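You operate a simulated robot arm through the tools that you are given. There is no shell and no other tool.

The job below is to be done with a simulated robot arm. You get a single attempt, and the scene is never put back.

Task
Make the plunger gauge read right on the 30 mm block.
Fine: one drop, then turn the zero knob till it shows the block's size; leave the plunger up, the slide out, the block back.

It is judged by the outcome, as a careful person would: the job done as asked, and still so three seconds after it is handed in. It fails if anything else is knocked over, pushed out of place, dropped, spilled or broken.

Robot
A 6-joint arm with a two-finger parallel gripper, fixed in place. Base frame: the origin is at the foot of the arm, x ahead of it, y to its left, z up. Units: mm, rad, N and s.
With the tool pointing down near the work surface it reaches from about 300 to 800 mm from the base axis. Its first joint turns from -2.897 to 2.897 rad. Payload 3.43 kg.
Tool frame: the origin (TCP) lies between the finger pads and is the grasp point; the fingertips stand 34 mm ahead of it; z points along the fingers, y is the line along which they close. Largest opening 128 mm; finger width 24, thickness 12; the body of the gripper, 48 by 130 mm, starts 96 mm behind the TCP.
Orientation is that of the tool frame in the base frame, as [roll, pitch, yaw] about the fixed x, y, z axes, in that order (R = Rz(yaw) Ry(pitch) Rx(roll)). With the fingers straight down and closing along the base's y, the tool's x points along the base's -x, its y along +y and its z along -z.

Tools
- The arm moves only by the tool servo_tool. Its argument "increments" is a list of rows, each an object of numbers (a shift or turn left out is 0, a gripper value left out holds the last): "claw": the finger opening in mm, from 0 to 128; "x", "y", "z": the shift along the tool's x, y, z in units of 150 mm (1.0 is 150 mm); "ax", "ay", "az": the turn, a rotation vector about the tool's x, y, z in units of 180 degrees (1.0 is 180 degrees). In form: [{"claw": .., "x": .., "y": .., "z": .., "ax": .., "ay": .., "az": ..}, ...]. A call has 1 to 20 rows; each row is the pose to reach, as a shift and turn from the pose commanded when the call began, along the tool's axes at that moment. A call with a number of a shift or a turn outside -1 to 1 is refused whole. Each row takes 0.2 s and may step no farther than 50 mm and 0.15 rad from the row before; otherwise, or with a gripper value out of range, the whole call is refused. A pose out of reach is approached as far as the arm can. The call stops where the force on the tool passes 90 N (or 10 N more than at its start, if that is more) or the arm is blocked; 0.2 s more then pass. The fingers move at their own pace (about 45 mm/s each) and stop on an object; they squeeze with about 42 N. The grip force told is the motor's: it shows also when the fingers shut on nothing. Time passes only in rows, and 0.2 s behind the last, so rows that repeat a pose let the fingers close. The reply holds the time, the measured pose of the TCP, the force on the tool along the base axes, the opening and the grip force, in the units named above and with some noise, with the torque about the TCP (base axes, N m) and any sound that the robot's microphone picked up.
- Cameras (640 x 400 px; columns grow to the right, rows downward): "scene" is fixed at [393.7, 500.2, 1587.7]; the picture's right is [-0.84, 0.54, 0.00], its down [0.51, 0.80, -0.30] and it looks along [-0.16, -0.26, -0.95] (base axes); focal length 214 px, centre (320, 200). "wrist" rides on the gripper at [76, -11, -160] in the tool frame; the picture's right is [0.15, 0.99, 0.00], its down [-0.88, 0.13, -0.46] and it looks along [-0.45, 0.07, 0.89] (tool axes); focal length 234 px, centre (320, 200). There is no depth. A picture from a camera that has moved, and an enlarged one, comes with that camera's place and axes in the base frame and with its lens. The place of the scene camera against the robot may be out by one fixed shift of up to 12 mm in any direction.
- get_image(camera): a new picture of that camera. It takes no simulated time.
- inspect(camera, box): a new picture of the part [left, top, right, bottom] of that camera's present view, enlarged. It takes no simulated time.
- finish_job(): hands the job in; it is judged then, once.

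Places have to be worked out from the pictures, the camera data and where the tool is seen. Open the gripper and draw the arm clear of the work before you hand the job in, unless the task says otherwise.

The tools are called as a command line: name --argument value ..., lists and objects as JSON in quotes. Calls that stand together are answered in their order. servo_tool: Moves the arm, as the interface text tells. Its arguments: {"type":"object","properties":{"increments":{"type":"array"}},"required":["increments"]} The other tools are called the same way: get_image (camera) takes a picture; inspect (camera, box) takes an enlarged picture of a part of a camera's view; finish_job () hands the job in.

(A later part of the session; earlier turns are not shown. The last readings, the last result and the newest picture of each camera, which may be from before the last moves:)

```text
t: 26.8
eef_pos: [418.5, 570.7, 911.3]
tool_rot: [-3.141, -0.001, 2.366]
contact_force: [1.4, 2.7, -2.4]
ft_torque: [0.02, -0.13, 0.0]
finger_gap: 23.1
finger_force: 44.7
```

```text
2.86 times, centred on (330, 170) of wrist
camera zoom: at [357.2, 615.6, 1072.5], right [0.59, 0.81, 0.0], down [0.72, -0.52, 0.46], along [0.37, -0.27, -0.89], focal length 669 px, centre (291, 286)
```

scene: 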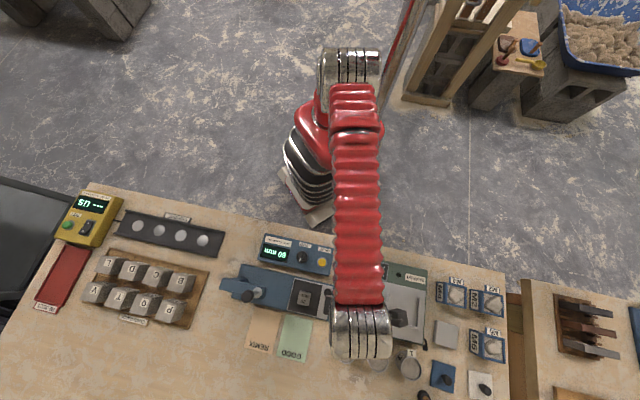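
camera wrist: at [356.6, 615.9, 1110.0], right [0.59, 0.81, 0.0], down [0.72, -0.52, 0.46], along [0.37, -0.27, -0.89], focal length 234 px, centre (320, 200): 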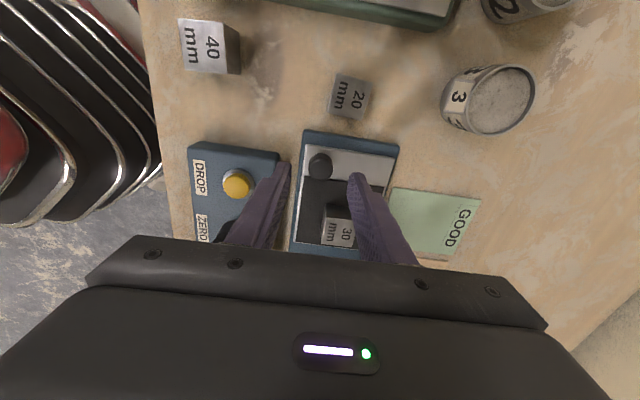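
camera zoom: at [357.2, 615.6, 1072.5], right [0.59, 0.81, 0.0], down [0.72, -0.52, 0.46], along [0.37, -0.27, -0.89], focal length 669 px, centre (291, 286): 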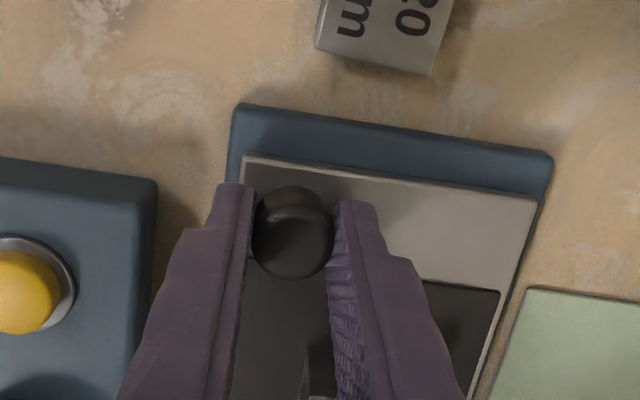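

Now gripped on the slide knob (23.1 mm, 45 N). I drag the slide inward along its axis in modest steps, checking the forces.

servo_tool --increments '[{"claw": 15, "x": -0.05}, {"claw": 15, "x": -0.12}, {"claw": 15, "x": -0.2}, {"claw": 15, "x": -0.28}]'

get_image --camera "wrist"

```text
t: 27.8
eef_pos: [449.2, 542.4, 912.3]
tool_rot: [-3.14, 0.001, 2.366]
contact_force: [1.4, 2.6, 1.0]
ft_torque: [0.14, 0.11, -0.05]
finger_gap: 23.1
finger_force: 45.0
```

```text
taken
camera wrist: at [387.4, 586.0, 1072.5], right [0.59, 0.81, 0.0], down [0.72, -0.52, 0.46], along [0.37, -0.27, -0.89], focal length 234 px, centre (320, 200)
```

wrist: 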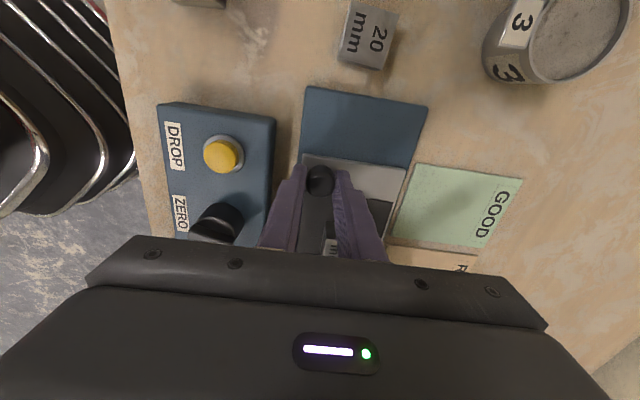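

The slide follows with almost no resistance (42 mm so far). I continue another 48 mm.

servo_tool --increments '[{"claw": 15, "x": -0.08}, {"claw": 15, "x": -0.16}, {"claw": 15, "x": -0.24}, {"claw": 15, "x": -0.32}]'

get_image --camera "wrist"

inspect --camera "scene" --box '[200, 225, 330, 335]'

```text
t: 28.8
eef_pos: [483.9, 506.8, 911.3]
tool_rot: [-3.141, -0.001, 2.367]
contact_force: [-5.1, -5.0, 1.6]
ft_torque: [-0.16, 0.24, -0.02]
finger_gap: 23.1
finger_force: 45.5
```

```text
taken
camera wrist: at [422.0, 551.7, 1072.5], right [0.59, 0.81, 0.0], down [0.72, -0.52, 0.46], along [0.37, -0.27, -0.89], focal length 234 px, centre (320, 200)
```

wrist: 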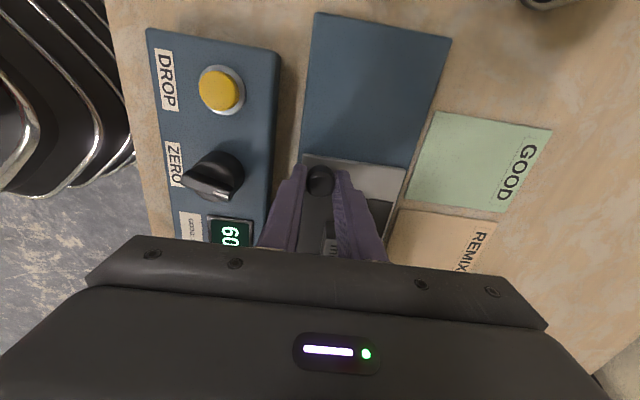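

```text
3.64 times, centred on (265, 280) of scene
camera zoom: at [393.7, 500.2, 1587.7], right [-0.84, 0.54, 0.0], down [0.51, 0.8, -0.3], along [-0.16, -0.26, -0.95], focal length 780 px, centre (520, -91)
```

zoom: 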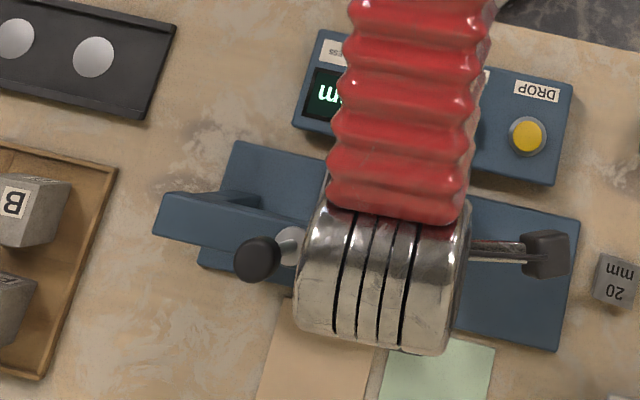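

90 mm in, with only ~7 N sideways. I correct ~0.7 mm laterally and go on in smaller steps toward the end stop (~122 mm expected).

servo_tool --increments '[{"claw": 15, "x": -0.04, "y": -0.005}, {"claw": 15, "x": -0.08, "y": -0.005}, {"claw": 15, "x": -0.12, "y": -0.006}]'

get_image --camera "wrist"

```text
t: 29.6
eef_pos: [497.6, 493.1, 912.1]
tool_rot: [3.139, -0.001, 2.367]
contact_force: [11.5, 11.4, -13.8]
ft_torque: [0.2, -0.55, -0.08]
finger_gap: 23.0
finger_force: 44.3
```

```text
taken
camera wrist: at [434.6, 538.0, 1072.5], right [0.59, 0.81, 0.0], down [0.72, -0.52, 0.46], along [0.37, -0.27, -0.89], focal length 234 px, centre (320, 200)
```

wrist: 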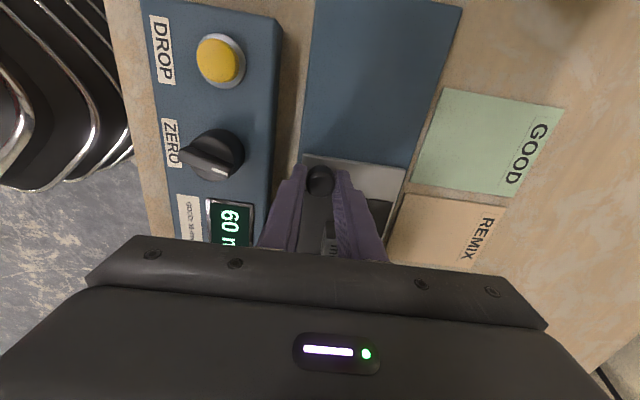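

servo_tool --increments '[{"claw": 15, "x": -0.01, "y": 0.003}, {"claw": 15, "x": -0.03, "y": 0.004}, {"claw": 15, "x": -0.05, "y": 0.004}]'

get_image --camera "wrist"

```text
t: 30.4
eef_pos: [501.7, 487.6, 911.9]
tool_rot: [-3.14, 0.001, 2.368]
contact_force: [12.3, 11.8, -20.1]
ft_torque: [0.31, -0.31, -0.01]
finger_gap: 23.1
finger_force: 45.3
```

```text
taken
camera wrist: at [440.1, 533.2, 1072.6], right [0.59, 0.81, 0.0], down [0.72, -0.52, 0.46], along [0.37, -0.27, -0.89], focal length 234 px, centre (320, 200)
```

wrist: 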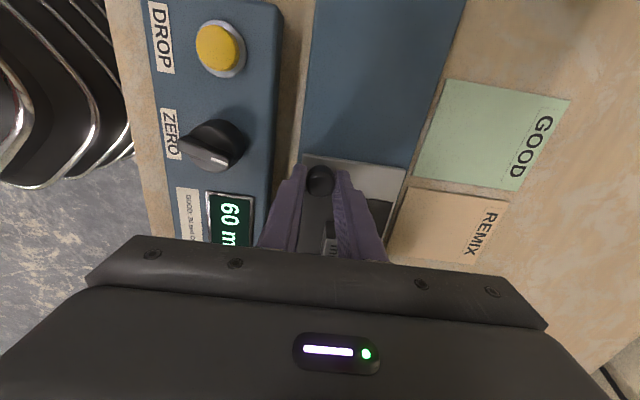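

Sideways/vertical strain has built up slightly (17–20 N), so I release and re-grip the knob to relieve it before the last few millimetres.

servo_tool --increments '[{"claw": 32}, {"claw": 32}, {"claw": 32}]'

inspect --camera "scene" --box '[200, 225, 330, 335]'

inspect --camera "wrist" --box '[240, 110, 420, 260]'

```text
t: 31.2
eef_pos: [501.4, 487.8, 914.2]
tool_rot: [-3.141, 0.0, 2.368]
contact_force: [-0.8, 0.4, 0.0]
ft_torque: [-0.02, -0.03, -0.01]
finger_gap: 32.1
finger_force: 0.2
```

```text
3.64 times, centred on (265, 280) of scene
camera zoom: at [393.7, 500.2, 1587.7], right [-0.84, 0.54, 0.0], down [0.51, 0.8, -0.3], along [-0.16, -0.26, -0.95], focal length 780 px, centre (520, -91)
```

zoom: 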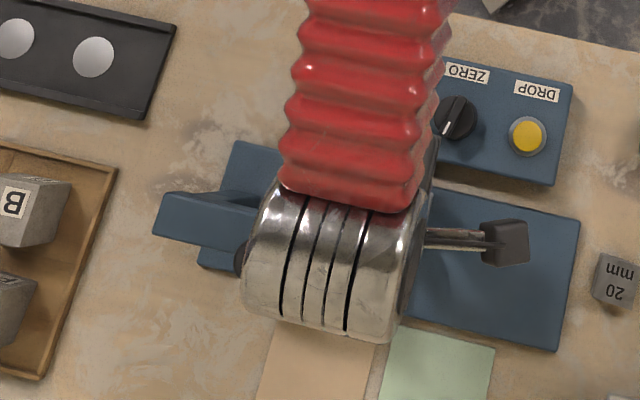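

```text
2.67 times, centred on (330, 185) of wrist
camera zoom: at [439.2, 532.9, 1073.9], right [0.59, 0.81, 0.0], down [0.72, -0.52, 0.46], along [0.37, -0.27, -0.89], focal length 624 px, centre (293, 240)
```

zoom: 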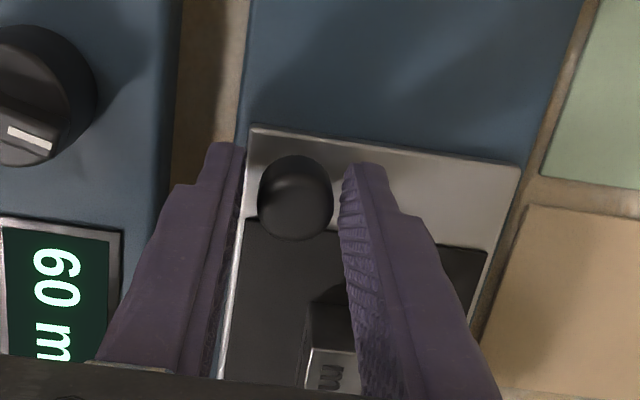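

Stress released. I re-grip the knob and advance in 2–3 mm steps to find the end stop.

servo_tool --increments '[{"claw": 15}, {"claw": 15}, {"claw": 15}, {"claw": 15, "x": -0.015}, {"claw": 15, "x": -0.03}]'

```text
t: 32.4
eef_pos: [502.6, 487.6, 913.5]
tool_rot: [3.14, -0.004, 2.369]
contact_force: [-9.9, 28.3, 2.8]
ft_torque: [0.61, 0.03, 0.1]
finger_gap: 23.1
finger_force: 44.4
```

About 27 N resisting inward: that's the end stop, ~117 mm in. I open the jaws, back up straight, and look at the block under the plunger.

servo_tool --increments '[{"claw": 36}, {"claw": 36}, {"claw": 36}, {"claw": 36, "z": -0.1}, {"claw": 36, "z": -0.25}, {"claw": 36, "z": -0.25, "x": 0.2}, {"claw": 36, "z": -0.25, "x": 0.45}, {"claw": 36, "z": -0.25, "x": 0.7}]'

get_image --camera "wrist"

inspect --camera "scene" --box '[200, 225, 330, 335]'

```text
t: 34.2
eef_pos: [427.7, 559.3, 950.2]
tool_rot: [-3.14, 0.0, 2.368]
contact_force: [0.7, 0.4, 0.2]
ft_torque: [-0.02, 0.0, 0.04]
finger_gap: 36.1
finger_force: 0.1
```

```text
taken
camera wrist: at [365.7, 603.9, 1111.1], right [0.59, 0.81, 0.0], down [0.72, -0.52, 0.46], along [0.37, -0.27, -0.89], focal length 234 px, centre (320, 200)
```

wrist: 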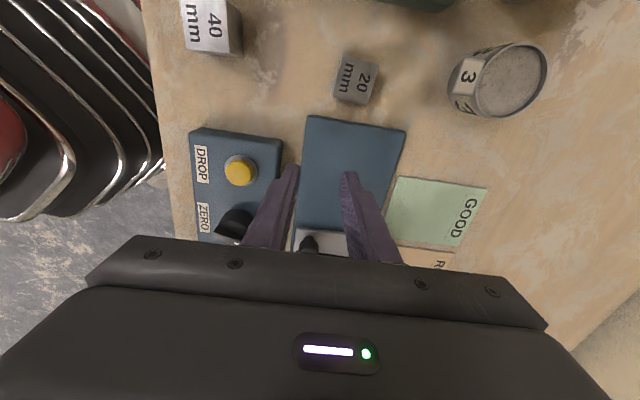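

```text
3.64 times, centred on (265, 280) of scene
camera zoom: at [393.7, 500.2, 1587.7], right [-0.84, 0.54, 0.0], down [0.51, 0.8, -0.3], along [-0.16, -0.26, -0.95], focal length 780 px, centre (520, -91)
```

zoom: 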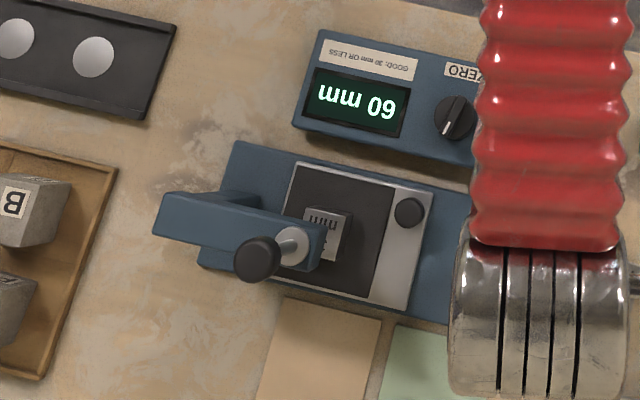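

The block top is centred beneath the plunger axis. Next: close the fingers and go above the DROP button at ≈ (384, 488), stopping ~7 mm above it.

servo_tool --increments '[{"claw": 0, "x": -0.03, "y": -0.13}, {"claw": 0, "x": -0.06, "y": -0.27}, {"claw": 0, "x": -0.09, "y": -0.41}, {"claw": 0, "x": -0.1244, "y": -0.548}, {"claw": 0, "x": -0.1244, "y": -0.548, "z": 0.1}, {"claw": 0, "x": -0.1244, "y": -0.548, "z": 0.18}, {"claw": 0, "x": -0.1244, "y": -0.548, "z": 0.18}]'

get_image --camera "wrist"

inspect --camera "wrist" --box '[240, 110, 400, 240]'

```text
t: 35.8
eef_pos: [385.0, 487.6, 923.9]
tool_rot: [3.141, 0.002, 2.364]
contact_force: [-0.6, 0.6, -0.2]
ft_torque: [0.0, 0.0, 0.03]
finger_gap: 0.0
finger_force: 33.0
```

```text
taken
camera wrist: at [323.4, 533.1, 1084.6], right [0.59, 0.81, 0.0], down [0.72, -0.52, 0.46], along [0.37, -0.27, -0.89], focal length 234 px, centre (320, 200)
```

wrist: 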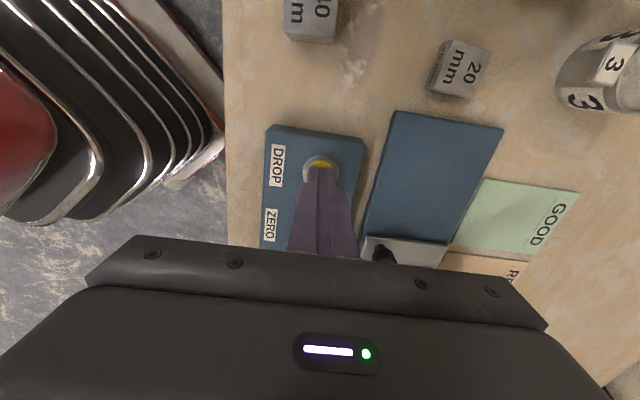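

```text
3.08 times, centred on (320, 175) of wrist
camera zoom: at [323.4, 533.1, 1084.6], right [0.59, 0.81, 0.0], down [0.72, -0.52, 0.46], along [0.37, -0.27, -0.89], focal length 720 px, centre (320, 277)
```

zoom: 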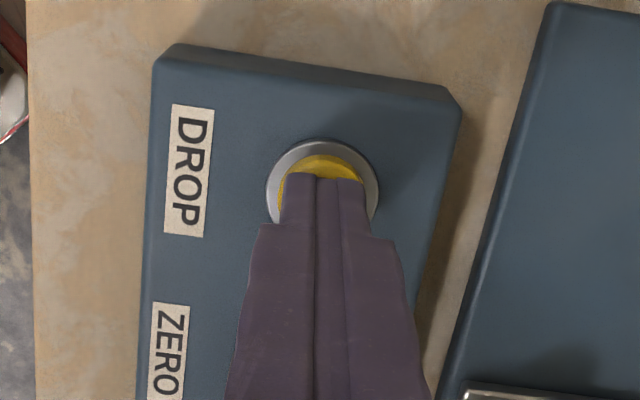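

Tips are centred over the button. I descend in ~2 mm steps and watch for force, a click, or a display change.

servo_tool --increments '[{"claw": 0, "z": 0.013}, {"claw": 0, "z": 0.027}, {"claw": 0, "z": 0.04}]'

```text
t: 36.6
eef_pos: [385.2, 488.3, 919.3]
tool_rot: [3.138, 0.0, 2.365]
contact_force: [-0.8, -1.0, 17.5]
ft_torque: [-0.06, 0.01, 0.02]
finger_gap: 0.2
finger_force: 32.9
heard: click
```

A click was heard with 17.5 N of push: the button fired. I lift off at once and look at the gauge.

servo_tool --increments '[{"claw": 0, "z": -0.05}, {"claw": 0, "z": -0.2}, {"claw": 0, "z": -0.4}, {"claw": 0, "z": -0.5}]'

get_image --camera "wrist"

inspect --camera "scene" --box '[200, 225, 330, 335]'

```text
t: 37.6
eef_pos: [384.6, 486.2, 991.5]
tool_rot: [-3.14, 0.001, 2.367]
contact_force: [0.8, -0.2, 1.1]
ft_torque: [-0.01, 0.03, -0.02]
finger_gap: 0.0
finger_force: 33.3
```

```text
taken
camera wrist: at [323.4, 531.5, 1152.9], right [0.59, 0.81, 0.0], down [0.72, -0.52, 0.46], along [0.37, -0.27, -0.89], focal length 234 px, centre (320, 200)
```

wrist: 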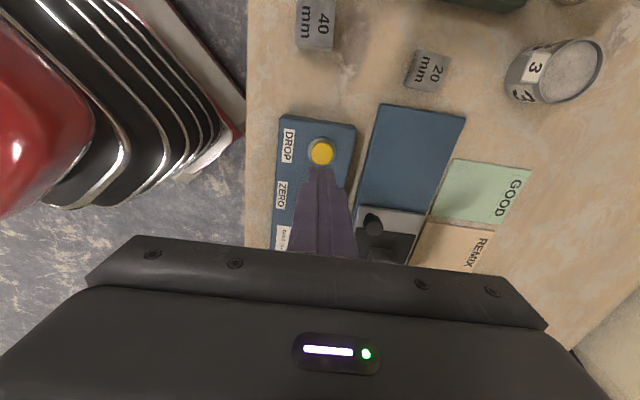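

```text
3.64 times, centred on (265, 280) of scene
camera zoom: at [393.7, 500.2, 1587.7], right [-0.84, 0.54, 0.0], down [0.51, 0.8, -0.3], along [-0.16, -0.26, -0.95], focal length 780 px, centre (520, -91)
```

zoom: 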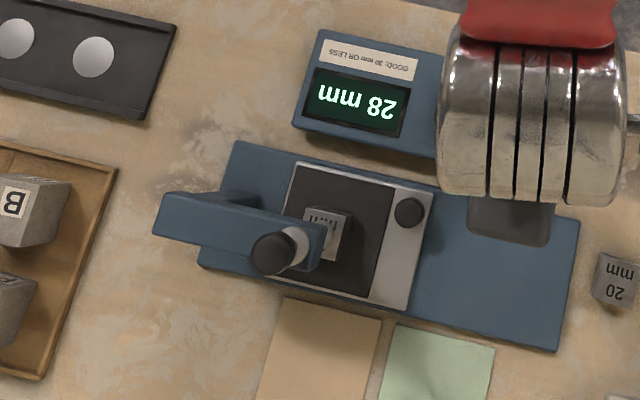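

The plunger dropped onto the block; the display seems to read 28 mm. I'll zoom for certainty.

inspect --camera "scene" --box '[255, 230, 290, 255]'

inspect --camera "wrist" --box '[250, 100, 380, 250]'

```text
16.00 times, centred on (272, 242) of scene
camera zoom: at [393.7, 500.2, 1587.7], right [-0.84, 0.54, 0.0], down [0.51, 0.8, -0.3], along [-0.16, -0.26, -0.95], focal length 3432 px, centre (1080, -480)
```

zoom: 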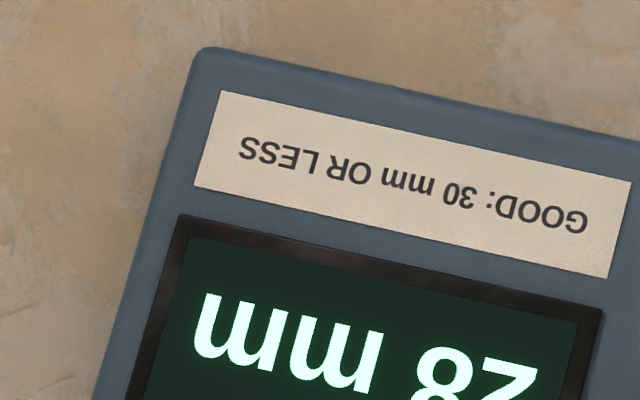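

```text
2.67 times, centred on (315, 175) of wrist
camera zoom: at [323.4, 531.5, 1152.9], right [0.59, 0.81, 0.0], down [0.72, -0.52, 0.46], along [0.37, -0.27, -0.89], focal length 624 px, centre (333, 267)
```

zoom: 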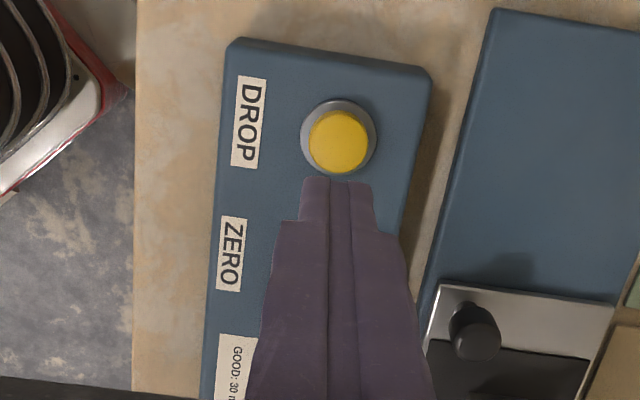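

It reads 28 mm, so the zero knob must add 2 mm. I'll shift aside to get an unobstructed close view of the ZERO knob.

servo_tool --increments '[{"claw": 0, "x": -0.1, "y": -0.1}, {"claw": 0, "x": -0.25, "y": -0.25}, {"claw": 0, "x": -0.4, "y": -0.33}]'

get_image --camera "wrist"

inspect --camera "wrist" --box '[310, 90, 430, 220]'

```text
t: 38.4
eef_pos: [393.4, 411.9, 992.3]
tool_rot: [-3.141, 0.001, 2.366]
contact_force: [-0.2, -0.6, 0.2]
ft_torque: [-0.02, 0.01, -0.03]
finger_gap: 0.0
finger_force: 32.8
```

```text
taken
camera wrist: at [332.4, 456.0, 1152.1], right [0.59, 0.81, 0.0], down [0.72, -0.52, 0.46], along [0.37, -0.27, -0.89], focal length 234 px, centre (320, 200)
```

wrist: 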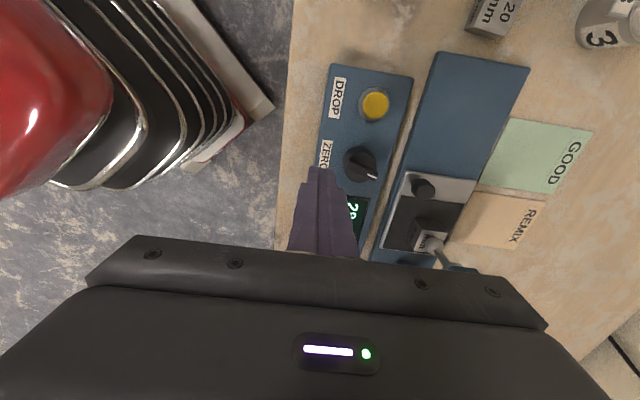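

```text
3.08 times, centred on (370, 155) of wrist
camera zoom: at [332.4, 456.0, 1152.1], right [0.59, 0.81, 0.0], down [0.72, -0.52, 0.46], along [0.37, -0.27, -0.89], focal length 720 px, centre (166, 338)
```

zoom: 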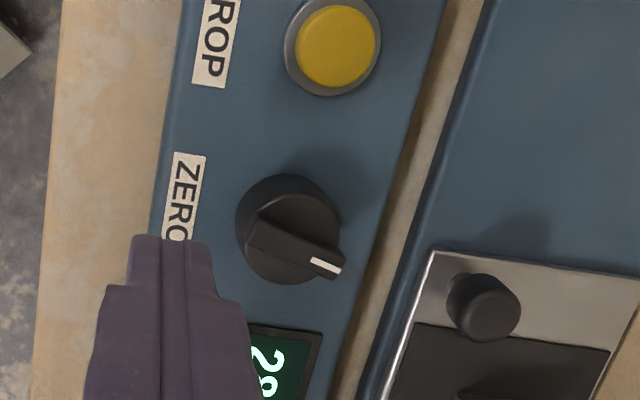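

inspect --camera "wrist" --box '[335, 135, 395, 195]'

inspect --camera "scene" --box '[280, 235, 340, 280]'

```text
6.67 times, centred on (365, 165) of wrist
camera zoom: at [332.4, 456.0, 1152.1], right [0.59, 0.81, 0.0], down [0.72, -0.52, 0.46], along [0.37, -0.27, -0.89], focal length 1561 px, centre (20, 433)
```

zoom: 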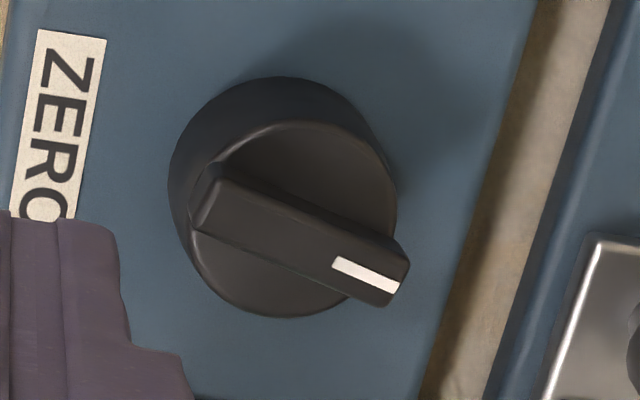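

```text
8.89 times, centred on (310, 258) of scene
camera zoom: at [393.7, 500.2, 1587.7], right [-0.84, 0.54, 0.0], down [0.51, 0.8, -0.3], along [-0.16, -0.26, -0.95], focal length 1906 px, centre (409, -311)
```

zoom: 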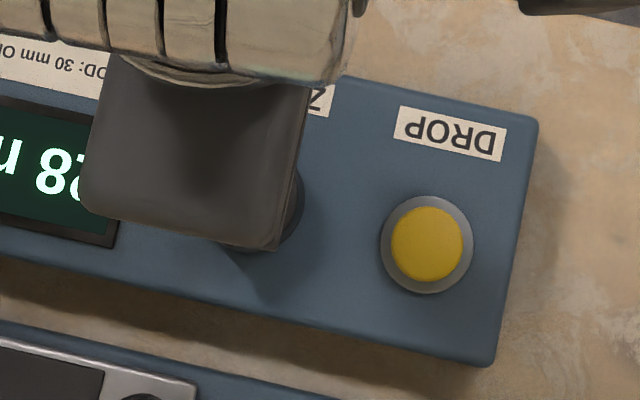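

The ZERO knob is a ~36 mm cylinder about 22 mm tall with a pointer bar, centre ≈ (432, 441). I turn the tool so the jaws close across the bar and move above the knob with jaws open to 56 mm.

servo_tool --increments '[{"claw": 56, "x": -0.01, "y": 0.05, "az": -0.045}, {"x": -0.02, "y": 0.1, "az": -0.09}, {"x": -0.03, "y": 0.15, "az": -0.135}, {"x": -0.04, "y": 0.2, "az": -0.18}, {"x": -0.045, "y": 0.25, "az": -0.225}, {"x": -0.045, "y": 0.3, "az": -0.27}, {"x": -0.045, "y": 0.335, "az": -0.315}, {"x": -0.045, "y": 0.335, "az": -0.36}, {"x": -0.045, "y": 0.335, "az": -0.405}, {"x": -0.045, "y": 0.335, "az": -0.45}, {"x": -0.045, "y": 0.335, "az": -0.497}, {"x": -0.045, "y": 0.335, "az": -0.497}]'

get_image --camera "wrist"

inspect --camera "wrist" --box '[240, 100, 400, 240]'

```text
t: 41.0
eef_pos: [432.9, 440.6, 991.3]
tool_rot: [-3.14, 0.001, -2.352]
contact_force: [-0.6, -0.1, -0.3]
ft_torque: [0.0, 0.0, 0.03]
finger_gap: 56.2
finger_force: 0.1
```

```text
taken
camera wrist: at [387.6, 379.2, 1152.6], right [-0.81, 0.59, 0.0], down [0.53, 0.72, 0.46], along [0.27, 0.37, -0.89], focal length 234 px, centre (320, 200)
```

wrist: 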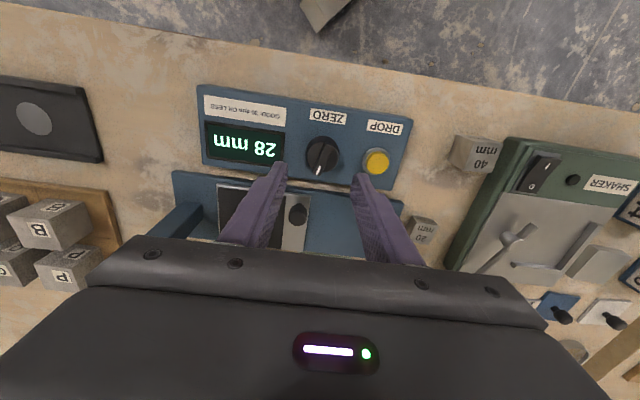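

```text
2.86 times, centred on (320, 170) of wrist
camera zoom: at [387.6, 379.2, 1152.6], right [-0.81, 0.59, 0.0], down [0.53, 0.72, 0.46], along [0.27, 0.37, -0.89], focal length 669 px, centre (320, 286)
```

zoom: 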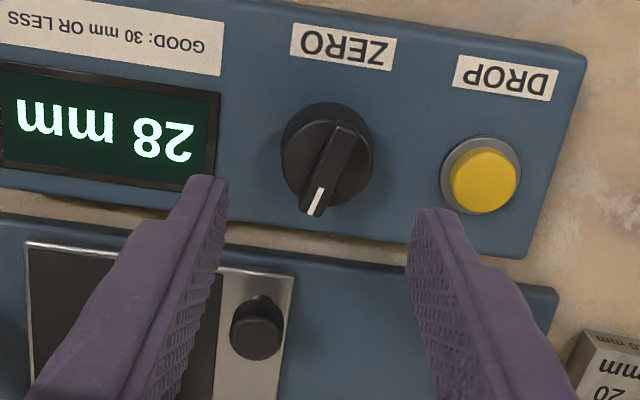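

The display (28 mm) is visible in this pose. The knob is ~3 mm to the +y side; I correct, narrow to 50 mm and descend to just above the bar.

servo_tool --increments '[{"claw": 50, "y": 0.021, "z": 0.05}, {"claw": 50, "y": 0.021, "z": 0.2}, {"claw": 50, "y": 0.021, "z": 0.35}, {"claw": 50, "y": 0.021, "z": 0.37}]'

inspect --camera "wrist" --box '[240, 100, 400, 240]'

```text
t: 42.0
eef_pos: [431.0, 443.0, 937.7]
tool_rot: [-3.141, 0.001, -2.353]
contact_force: [-0.3, 0.6, 1.0]
ft_torque: [-0.02, 0.0, 0.0]
finger_gap: 50.3
finger_force: 0.0
```

```text
2.86 times, centred on (320, 170) of wrist
camera zoom: at [385.5, 380.9, 1097.8], right [-0.8, 0.59, 0.0], down [0.53, 0.72, 0.46], along [0.27, 0.37, -0.89], focal length 669 px, centre (320, 286)
```

zoom: 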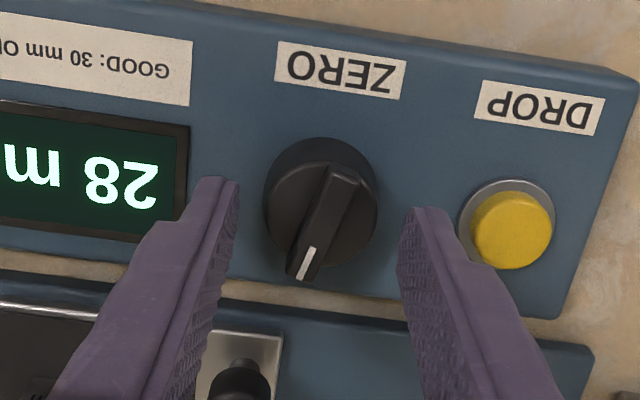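

Well centred. I descend 20 mm so the fingertips straddle the knob's upper body, then close.

servo_tool --increments '[{"claw": 50, "y": 0.007, "z": 0.05}, {"claw": 50, "y": 0.007, "z": 0.1}, {"claw": 50, "y": 0.007, "z": 0.133}, {"claw": 50, "y": 0.007, "z": 0.133}]'

inspect --camera "wrist" --box '[220, 100, 400, 240]'

```text
t: 43.0
eef_pos: [430.8, 442.7, 916.6]
tool_rot: [-3.142, -0.001, -2.356]
contact_force: [-0.2, 0.7, 0.0]
ft_torque: [0.0, -0.03, 0.01]
finger_gap: 49.9
finger_force: 0.0
```

```text
2.86 times, centred on (310, 170) of wrist
camera zoom: at [385.3, 381.1, 1077.6], right [-0.8, 0.59, 0.0], down [0.53, 0.72, 0.46], along [0.27, 0.37, -0.89], focal length 669 px, centre (349, 286)
```

zoom: 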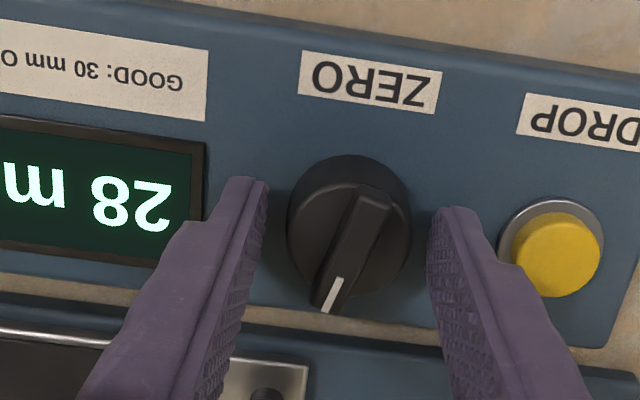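

The jaws are evenly spaced around the knob. I close on it.

servo_tool --increments '[{"claw": 25}, {"claw": 25}, {"claw": 25}, {"claw": 25}]'

inspect --camera "wrist" --box '[220, 100, 400, 240]'

```text
t: 44.0
eef_pos: [430.5, 442.3, 917.6]
tool_rot: [3.14, 0.0, -2.356]
contact_force: [0.5, -0.5, -1.5]
ft_torque: [0.03, -0.13, -0.01]
finger_gap: 36.8
finger_force: 44.4
```

```text
2.86 times, centred on (310, 170) of wrist
camera zoom: at [385.4, 381.0, 1077.6], right [-0.8, 0.59, 0.0], down [0.53, 0.72, 0.46], along [0.27, 0.37, -0.89], focal length 669 px, centre (349, 286)
```

zoom: 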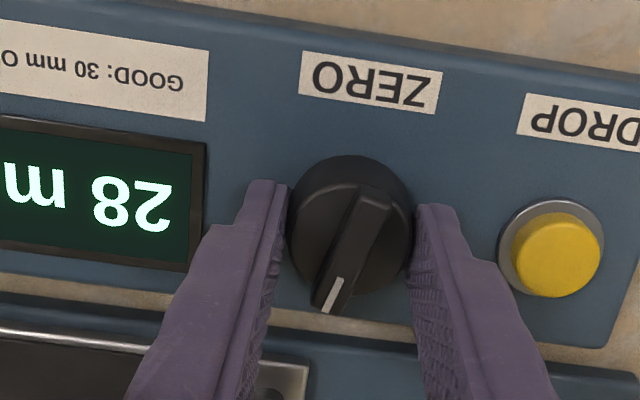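

Firm grip (36.8 mm, 44 N). I try a small clockwise turn of ~5° and see how the display responds.

servo_tool --increments '[{"claw": 25, "az": 0.015}, {"claw": 25, "az": 0.03}]'

inspect --camera "wrist" --box '[200, 80, 400, 240]'

```text
t: 44.6
eef_pos: [430.5, 441.4, 917.2]
tool_rot: [-3.141, -0.002, -2.451]
contact_force: [4.5, -12.3, -1.6]
ft_torque: [0.1, -0.67, 0.01]
finger_gap: 37.0
finger_force: 45.7
```

```text
2.50 times, centred on (300, 160) of wrist
camera zoom: at [379.8, 385.9, 1077.7], right [-0.74, 0.67, 0.0], down [0.6, 0.66, 0.45], along [0.3, 0.34, -0.89], focal length 585 px, centre (370, 300)
```

zoom: 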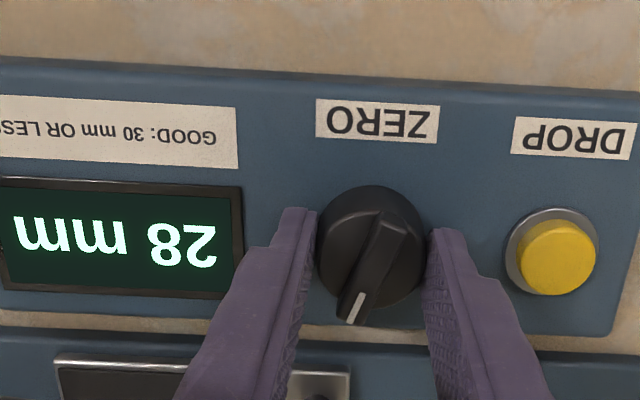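

Still 28 mm after 5°. I continue clockwise by another ~9°.

servo_tool --increments '[{"claw": 25, "az": 0.025}, {"claw": 25, "az": 0.05}]'

inspect --camera "wrist" --box '[200, 80, 400, 240]'

```text
t: 45.2
eef_pos: [431.0, 441.9, 917.4]
tool_rot: [-3.139, -0.002, -2.608]
contact_force: [8.4, -23.8, 5.1]
ft_torque: [-1.3, 0.16, 0.06]
finger_gap: 37.1
finger_force: 45.2
```

```text
2.50 times, centred on (300, 160) of wrist
camera zoom: at [371.6, 394.4, 1077.7], right [-0.63, 0.78, 0.0], down [0.69, 0.56, 0.45], along [0.35, 0.29, -0.89], focal length 585 px, centre (370, 300)
```

zoom: 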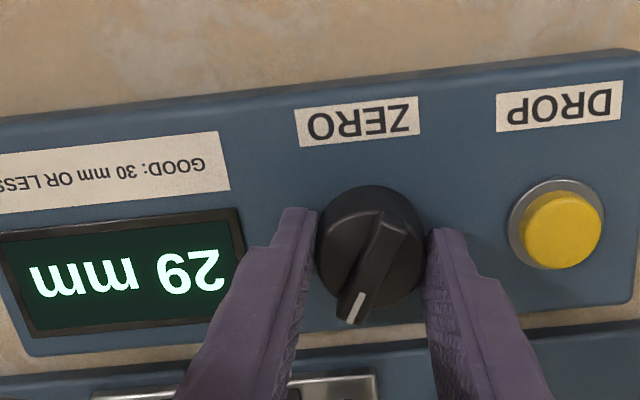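

It now reads 29 mm, so clockwise increases the reading. I keep turning in ~3.6° steps, relieving ~1 mm of lateral strain.

servo_tool --increments '[{"claw": 25, "az": 0.01, "y": -0.004}, {"claw": 25, "az": 0.02, "y": -0.007}]'

inspect --camera "wrist" --box '[200, 80, 400, 240]'

```text
t: 45.8
eef_pos: [430.6, 441.9, 917.7]
tool_rot: [3.141, -0.001, -2.671]
contact_force: [9.2, -21.7, 10.8]
ft_torque: [-1.22, 0.53, 0.02]
finger_gap: 37.3
finger_force: 44.9
```

```text
2.50 times, centred on (300, 160) of wrist
camera zoom: at [368.6, 397.7, 1077.5], right [-0.58, 0.81, 0.0], down [0.73, 0.52, 0.46], along [0.37, 0.26, -0.89], focal length 585 px, centre (370, 300)
```

zoom: 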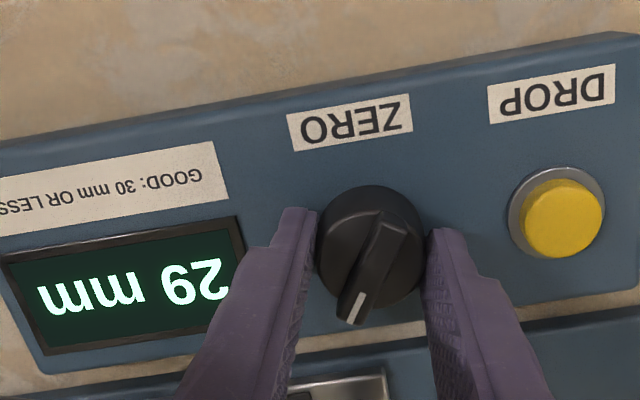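

servo_tool --increments '[{"claw": 25, "az": 0.01, "y": -0.005}, {"claw": 25, "az": 0.02, "y": -0.009}]'

inspect --camera "wrist" --box '[200, 80, 400, 240]'

```text
t: 46.4
eef_pos: [430.5, 441.5, 916.1]
tool_rot: [3.139, -0.001, -2.733]
contact_force: [0.5, -18.3, 11.6]
ft_torque: [-0.44, -0.82, 0.03]
finger_gap: 36.7
finger_force: 45.0
```

```text
2.50 times, centred on (300, 160) of wrist
camera zoom: at [366.2, 401.5, 1077.6], right [-0.53, 0.85, 0.0], down [0.76, 0.47, 0.46], along [0.39, 0.24, -0.89], focal length 585 px, centre (370, 300)
```

zoom: 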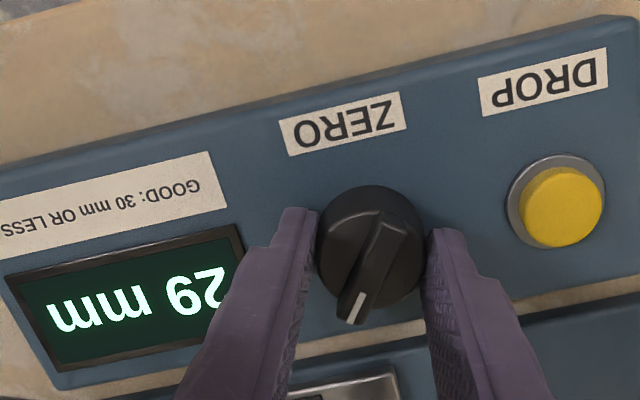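

Still 29 at ~21.6° of turn. Another small step clockwise.

servo_tool --increments '[{"claw": 25, "az": 0.01, "y": -0.003}, {"claw": 25, "az": 0.02, "y": -0.006}]'

inspect --camera "wrist" --box '[200, 80, 400, 240]'

```text
t: 47.0
eef_pos: [430.7, 441.5, 918.3]
tool_rot: [3.138, 0.0, -2.795]
contact_force: [-3.1, -3.2, 13.4]
ft_torque: [-0.38, 1.04, 0.0]
finger_gap: 37.1
finger_force: 45.2
```

```text
2.50 times, centred on (300, 160) of wrist
camera zoom: at [363.8, 405.2, 1077.5], right [-0.47, 0.88, 0.0], down [0.78, 0.42, 0.46], along [0.4, 0.22, -0.89], focal length 585 px, centre (370, 300)
```

zoom: 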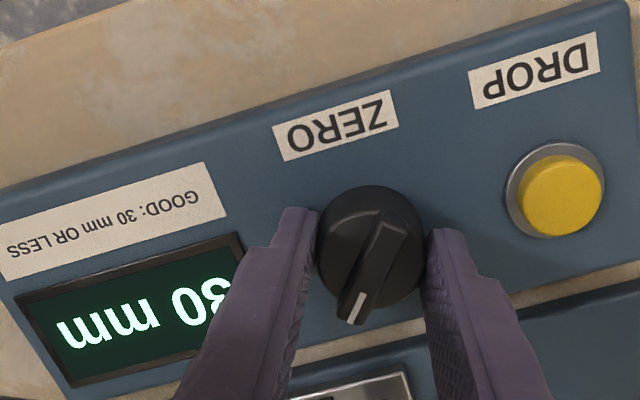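

It now shows 30 mm. To be safely inside the 30 band rather than on its edge, I turn ~3° further and re-read.

servo_tool --increments '[{"claw": 25, "az": 0.01}, {"claw": 25, "az": 0.018}, {"claw": 25, "az": 0.018}]'

inspect --camera "wrist" --box '[200, 80, 400, 240]'

```text
t: 47.8
eef_pos: [431.1, 441.7, 917.2]
tool_rot: [3.141, 0.0, -2.852]
contact_force: [-8.6, 8.7, 8.3]
ft_torque: [0.35, 0.2, -0.03]
finger_gap: 37.1
finger_force: 44.3
```

```text
2.50 times, centred on (300, 160) of wrist
camera zoom: at [361.9, 409.1, 1077.5], right [-0.42, 0.91, 0.0], down [0.81, 0.38, 0.46], along [0.41, 0.19, -0.89], focal length 585 px, centre (370, 300)
```

zoom: 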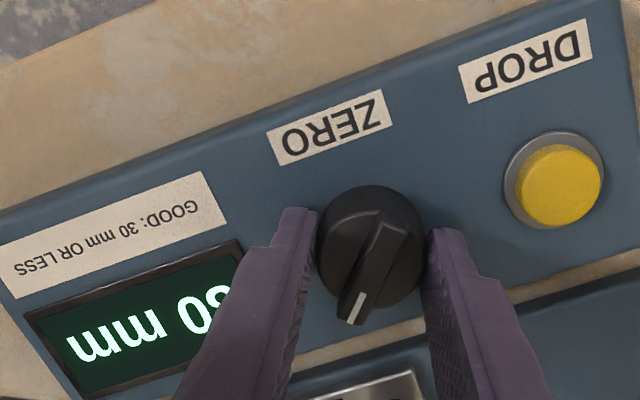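

Still 30 (the last digit is "0"). I open the jaws, rise straight up, and re-read the display.

servo_tool --increments '[{"claw": 50}, {"claw": 50}, {"claw": 50}, {"claw": 50, "z": -0.1}, {"claw": 50, "z": -0.3}, {"claw": 50, "z": -0.5}, {"claw": 50, "z": -0.7}]'

get_image --camera "wrist"

inspect --camera "scene" --box '[200, 225, 330, 335]'

```text
t: 49.4
eef_pos: [431.2, 441.8, 1020.2]
tool_rot: [3.141, 0.0, -2.852]
contact_force: [-0.8, -0.1, -0.8]
ft_torque: [0.03, 0.05, -0.01]
finger_gap: 50.0
finger_force: 0.0
```

```text
taken
camera wrist: at [361.4, 408.7, 1180.7], right [-0.42, 0.91, 0.0], down [0.81, 0.38, 0.46], along [0.41, 0.19, -0.89], focal length 234 px, centre (320, 200)
```

wrist: 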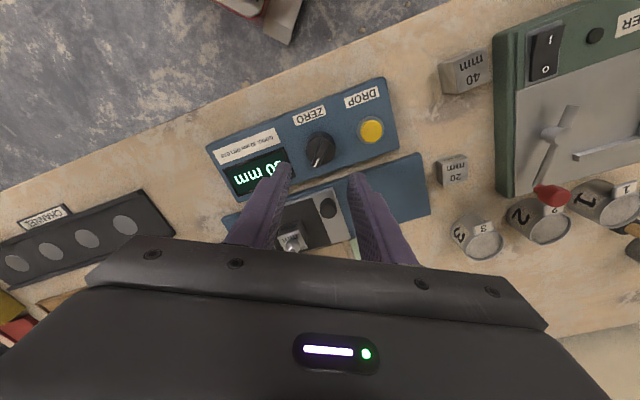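

```text
3.64 times, centred on (265, 280) of scene
camera zoom: at [393.7, 500.2, 1587.7], right [-0.84, 0.54, 0.0], down [0.51, 0.8, -0.3], along [-0.16, -0.26, -0.95], focal length 780 px, centre (520, -91)
```

zoom: 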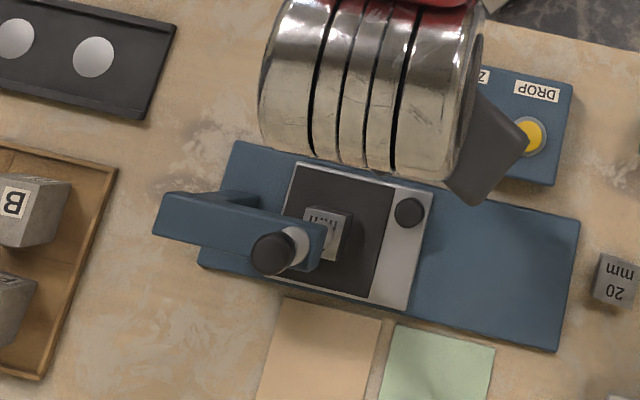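

The knob is released. Now for raising the plunger: I rise first, then move above the plunger axis (≈571, 463) at z≈1130, well above its dropped knob, to locate it precisely.

servo_tool --increments '[{"claw": 60, "z": -0.25}, {"claw": 60, "z": -0.5}, {"claw": 60, "z": -0.727}, {"claw": 60, "z": -0.727, "x": -0.23, "y": -0.03, "az": -0.0395}, {"claw": 60, "z": -0.727, "x": -0.46, "y": -0.06, "az": -0.079}, {"claw": 60, "z": -0.727, "x": -0.7, "y": -0.1, "az": -0.1185}, {"claw": 60, "z": -0.727, "x": -0.934, "y": -0.13, "az": -0.158}, {"claw": 60, "z": -0.727, "x": -0.934, "y": -0.13, "az": -0.158}]'

get_image --camera "wrist"

inspect --camera "wrist" --box '[220, 80, 420, 240]'

```text
t: 51.2
eef_pos: [570.8, 458.5, 1127.6]
tool_rot: [-3.141, -0.002, -2.353]
contact_force: [-0.2, -0.1, 0.7]
ft_torque: [0.01, 0.02, 0.0]
finger_gap: 59.7
finger_force: 0.0
```

```text
taken
camera wrist: at [526.9, 397.8, 1288.4], right [-0.8, 0.59, 0.0], down [0.53, 0.72, 0.45], along [0.27, 0.37, -0.89], focal length 234 px, centre (320, 200)
```

wrist: 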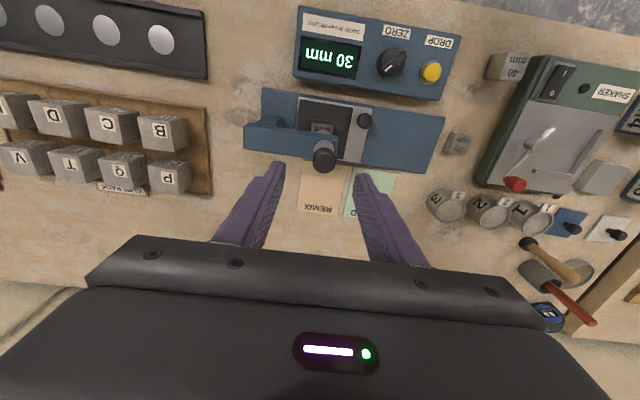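

```text
2.50 times, centred on (320, 160) of wrist
camera zoom: at [526.9, 397.8, 1288.4], right [-0.8, 0.59, 0.0], down [0.53, 0.72, 0.45], along [0.27, 0.37, -0.89], focal length 585 px, centre (320, 300)
```

zoom: 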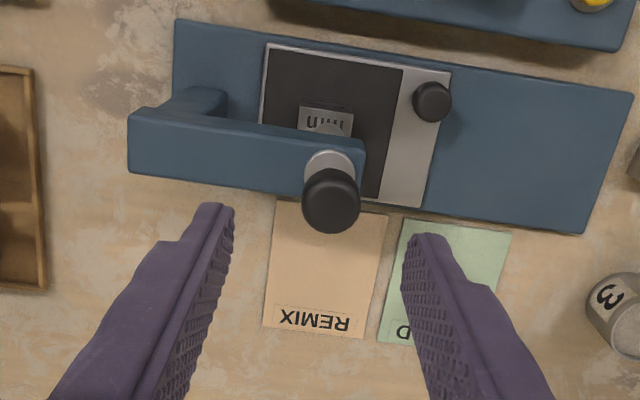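

Display clearly shows 30 mm. The dropped plunger knob is ~24 mm across, top z≈1046, axis ≈ (567, 462). I shift 5 mm onto its axis and lower to just above it for a check.

servo_tool --increments '[{"claw": 50, "y": 0.0333, "z": 0.05}, {"claw": 50, "y": 0.0333, "z": 0.15}, {"claw": 50, "y": 0.0333, "z": 0.25}, {"claw": 50, "y": 0.0333, "z": 0.25}]'

inspect --camera "wrist" --box '[220, 80, 420, 240]'

```text
t: 52.2
eef_pos: [567.5, 464.2, 1092.2]
tool_rot: [3.141, 0.001, -2.354]
contact_force: [0.3, -0.2, 0.8]
ft_torque: [0.01, -0.07, 0.03]
finger_gap: 49.9
finger_force: 0.2
```

```text
2.50 times, centred on (320, 160) of wrist
camera zoom: at [521.4, 402.2, 1252.3], right [-0.8, 0.59, 0.0], down [0.53, 0.72, 0.46], along [0.27, 0.37, -0.89], focal length 585 px, centre (320, 300)
```

zoom: 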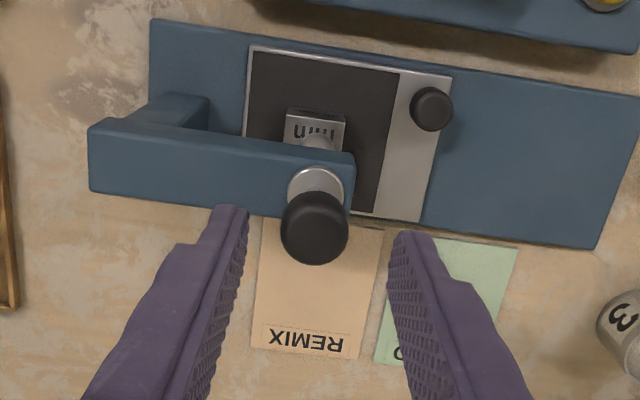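

Aligned within ~1 mm. I descend so the pads flank the knob (tips ≈ z 1024, clear of the arm's top at ~997).

servo_tool --increments '[{"claw": 50, "y": -0.007, "z": 0.08}, {"claw": 50, "y": -0.007, "z": 0.16}, {"claw": 50, "y": -0.007, "z": 0.23}, {"claw": 50, "y": -0.007, "z": 0.23}]'

inspect --camera "wrist" --box '[220, 80, 420, 240]'

```text
t: 53.2
eef_pos: [569.9, 463.2, 1058.5]
tool_rot: [3.141, 0.0, -2.354]
contact_force: [0.0, 0.6, 0.5]
ft_torque: [0.01, -0.04, -0.01]
finger_gap: 50.2
finger_force: 0.0
```

```text
2.50 times, centred on (320, 160) of wrist
camera zoom: at [523.7, 402.6, 1218.5], right [-0.8, 0.59, 0.0], down [0.53, 0.72, 0.46], along [0.27, 0.37, -0.89], focal length 585 px, centre (320, 300)
```

zoom: 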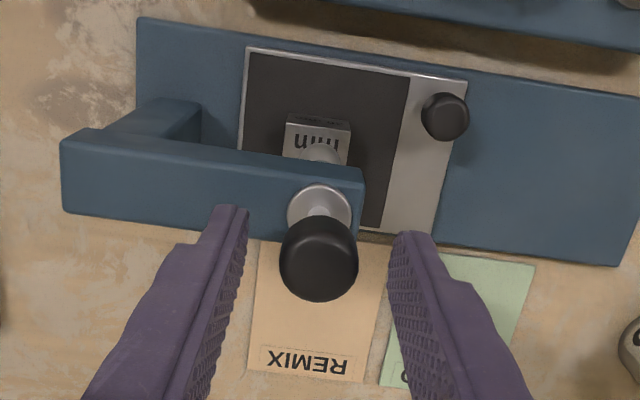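

The knob is centred between the pads. I close on it.

servo_tool --increments '[{"claw": 15}, {"claw": 15}, {"claw": 15}, {"claw": 15}]'

inspect --camera "wrist" --box '[220, 80, 420, 240]'

```text
t: 54.2
eef_pos: [569.0, 463.9, 1058.9]
tool_rot: [-3.141, 0.0, -2.353]
contact_force: [3.1, -3.9, -0.3]
ft_torque: [-0.07, -0.13, 0.02]
finger_gap: 25.2
finger_force: 45.0
```

```text
2.50 times, centred on (320, 160) of wrist
camera zoom: at [524.0, 402.4, 1218.6], right [-0.8, 0.59, 0.0], down [0.53, 0.72, 0.46], along [0.27, 0.37, -0.89], focal length 585 px, centre (320, 300)
```

zoom: 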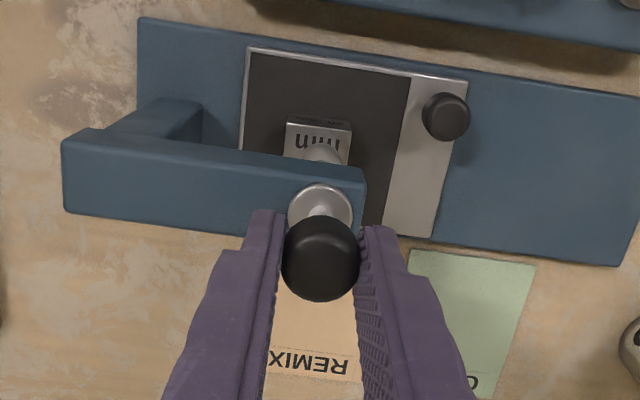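

Gripped at 25.2 mm. I lift the plunger in gentle steps, watching the force and listening for a latch.

servo_tool --increments '[{"claw": 15, "z": -0.03}, {"claw": 15, "z": -0.07}, {"claw": 15, "z": -0.11}, {"claw": 15, "z": -0.15}]'

inspect --camera "wrist" --box '[200, 40, 440, 240]'

```text
t: 55.2
eef_pos: [569.1, 463.9, 1081.2]
tool_rot: [-3.141, -0.003, -2.355]
contact_force: [-2.2, -20.3, -0.7]
ft_torque: [-1.09, 0.63, 0.02]
finger_gap: 25.1
finger_force: 45.0
```

```text
2.00 times, centred on (320, 140) of wrist
camera zoom: at [524.2, 402.9, 1242.2], right [-0.8, 0.6, 0.0], down [0.53, 0.72, 0.45], along [0.27, 0.36, -0.89], focal length 468 px, centre (320, 320)
```

zoom: 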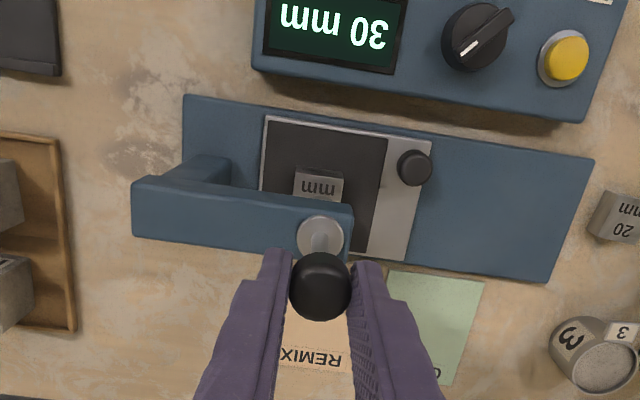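

The plunger rises with the knob (22 mm so far) and the display holds 30 mm. I relieve the small side load and continue up in finer steps.

servo_tool --increments '[{"claw": 15, "z": -0.015, "x": 0.004, "y": -0.003}, {"claw": 15, "z": -0.03, "x": 0.004, "y": -0.003}, {"claw": 15, "z": -0.045, "x": 0.004, "y": -0.003}]'

```text
t: 56.0
eef_pos: [569.2, 463.4, 1087.1]
tool_rot: [-3.142, 0.003, -2.356]
contact_force: [4.2, -19.8, -2.6]
ft_torque: [-0.79, 0.23, -0.02]
finger_gap: 24.8
finger_force: 44.9
```

servo_tool --increments '[{"claw": 15, "z": -0.01, "y": -0.003}, {"claw": 15, "z": -0.02, "y": -0.005}]'

```text
t: 56.6
eef_pos: [568.9, 463.4, 1090.4]
tool_rot: [3.141, 0.0, -2.354]
contact_force: [4.1, -19.3, -8.0]
ft_torque: [0.05, -0.59, -0.01]
finger_gap: 25.0
finger_force: 44.7
```

About 32 mm up, with a slight down-pull of 8 N. A little further in 1.5 mm steps.

servo_tool --increments '[{"claw": 15, "z": -0.01}]'

servo_tool --increments '[{"claw": 15, "z": -0.01}]'

```text
t: 57.0
eef_pos: [569.2, 464.4, 1089.3]
tool_rot: [3.14, -0.004, -2.354]
contact_force: [4.7, -11.2, -21.6]
ft_torque: [0.29, -0.66, 0.03]
finger_gap: 24.9
finger_force: 44.8
```

```text
t: 57.4
eef_pos: [569.6, 464.3, 1091.6]
tool_rot: [3.14, -0.005, -2.355]
contact_force: [1.0, -8.2, -31.9]
ft_torque: [-0.26, 0.02, 0.02]
finger_gap: 24.9
finger_force: 44.6
```

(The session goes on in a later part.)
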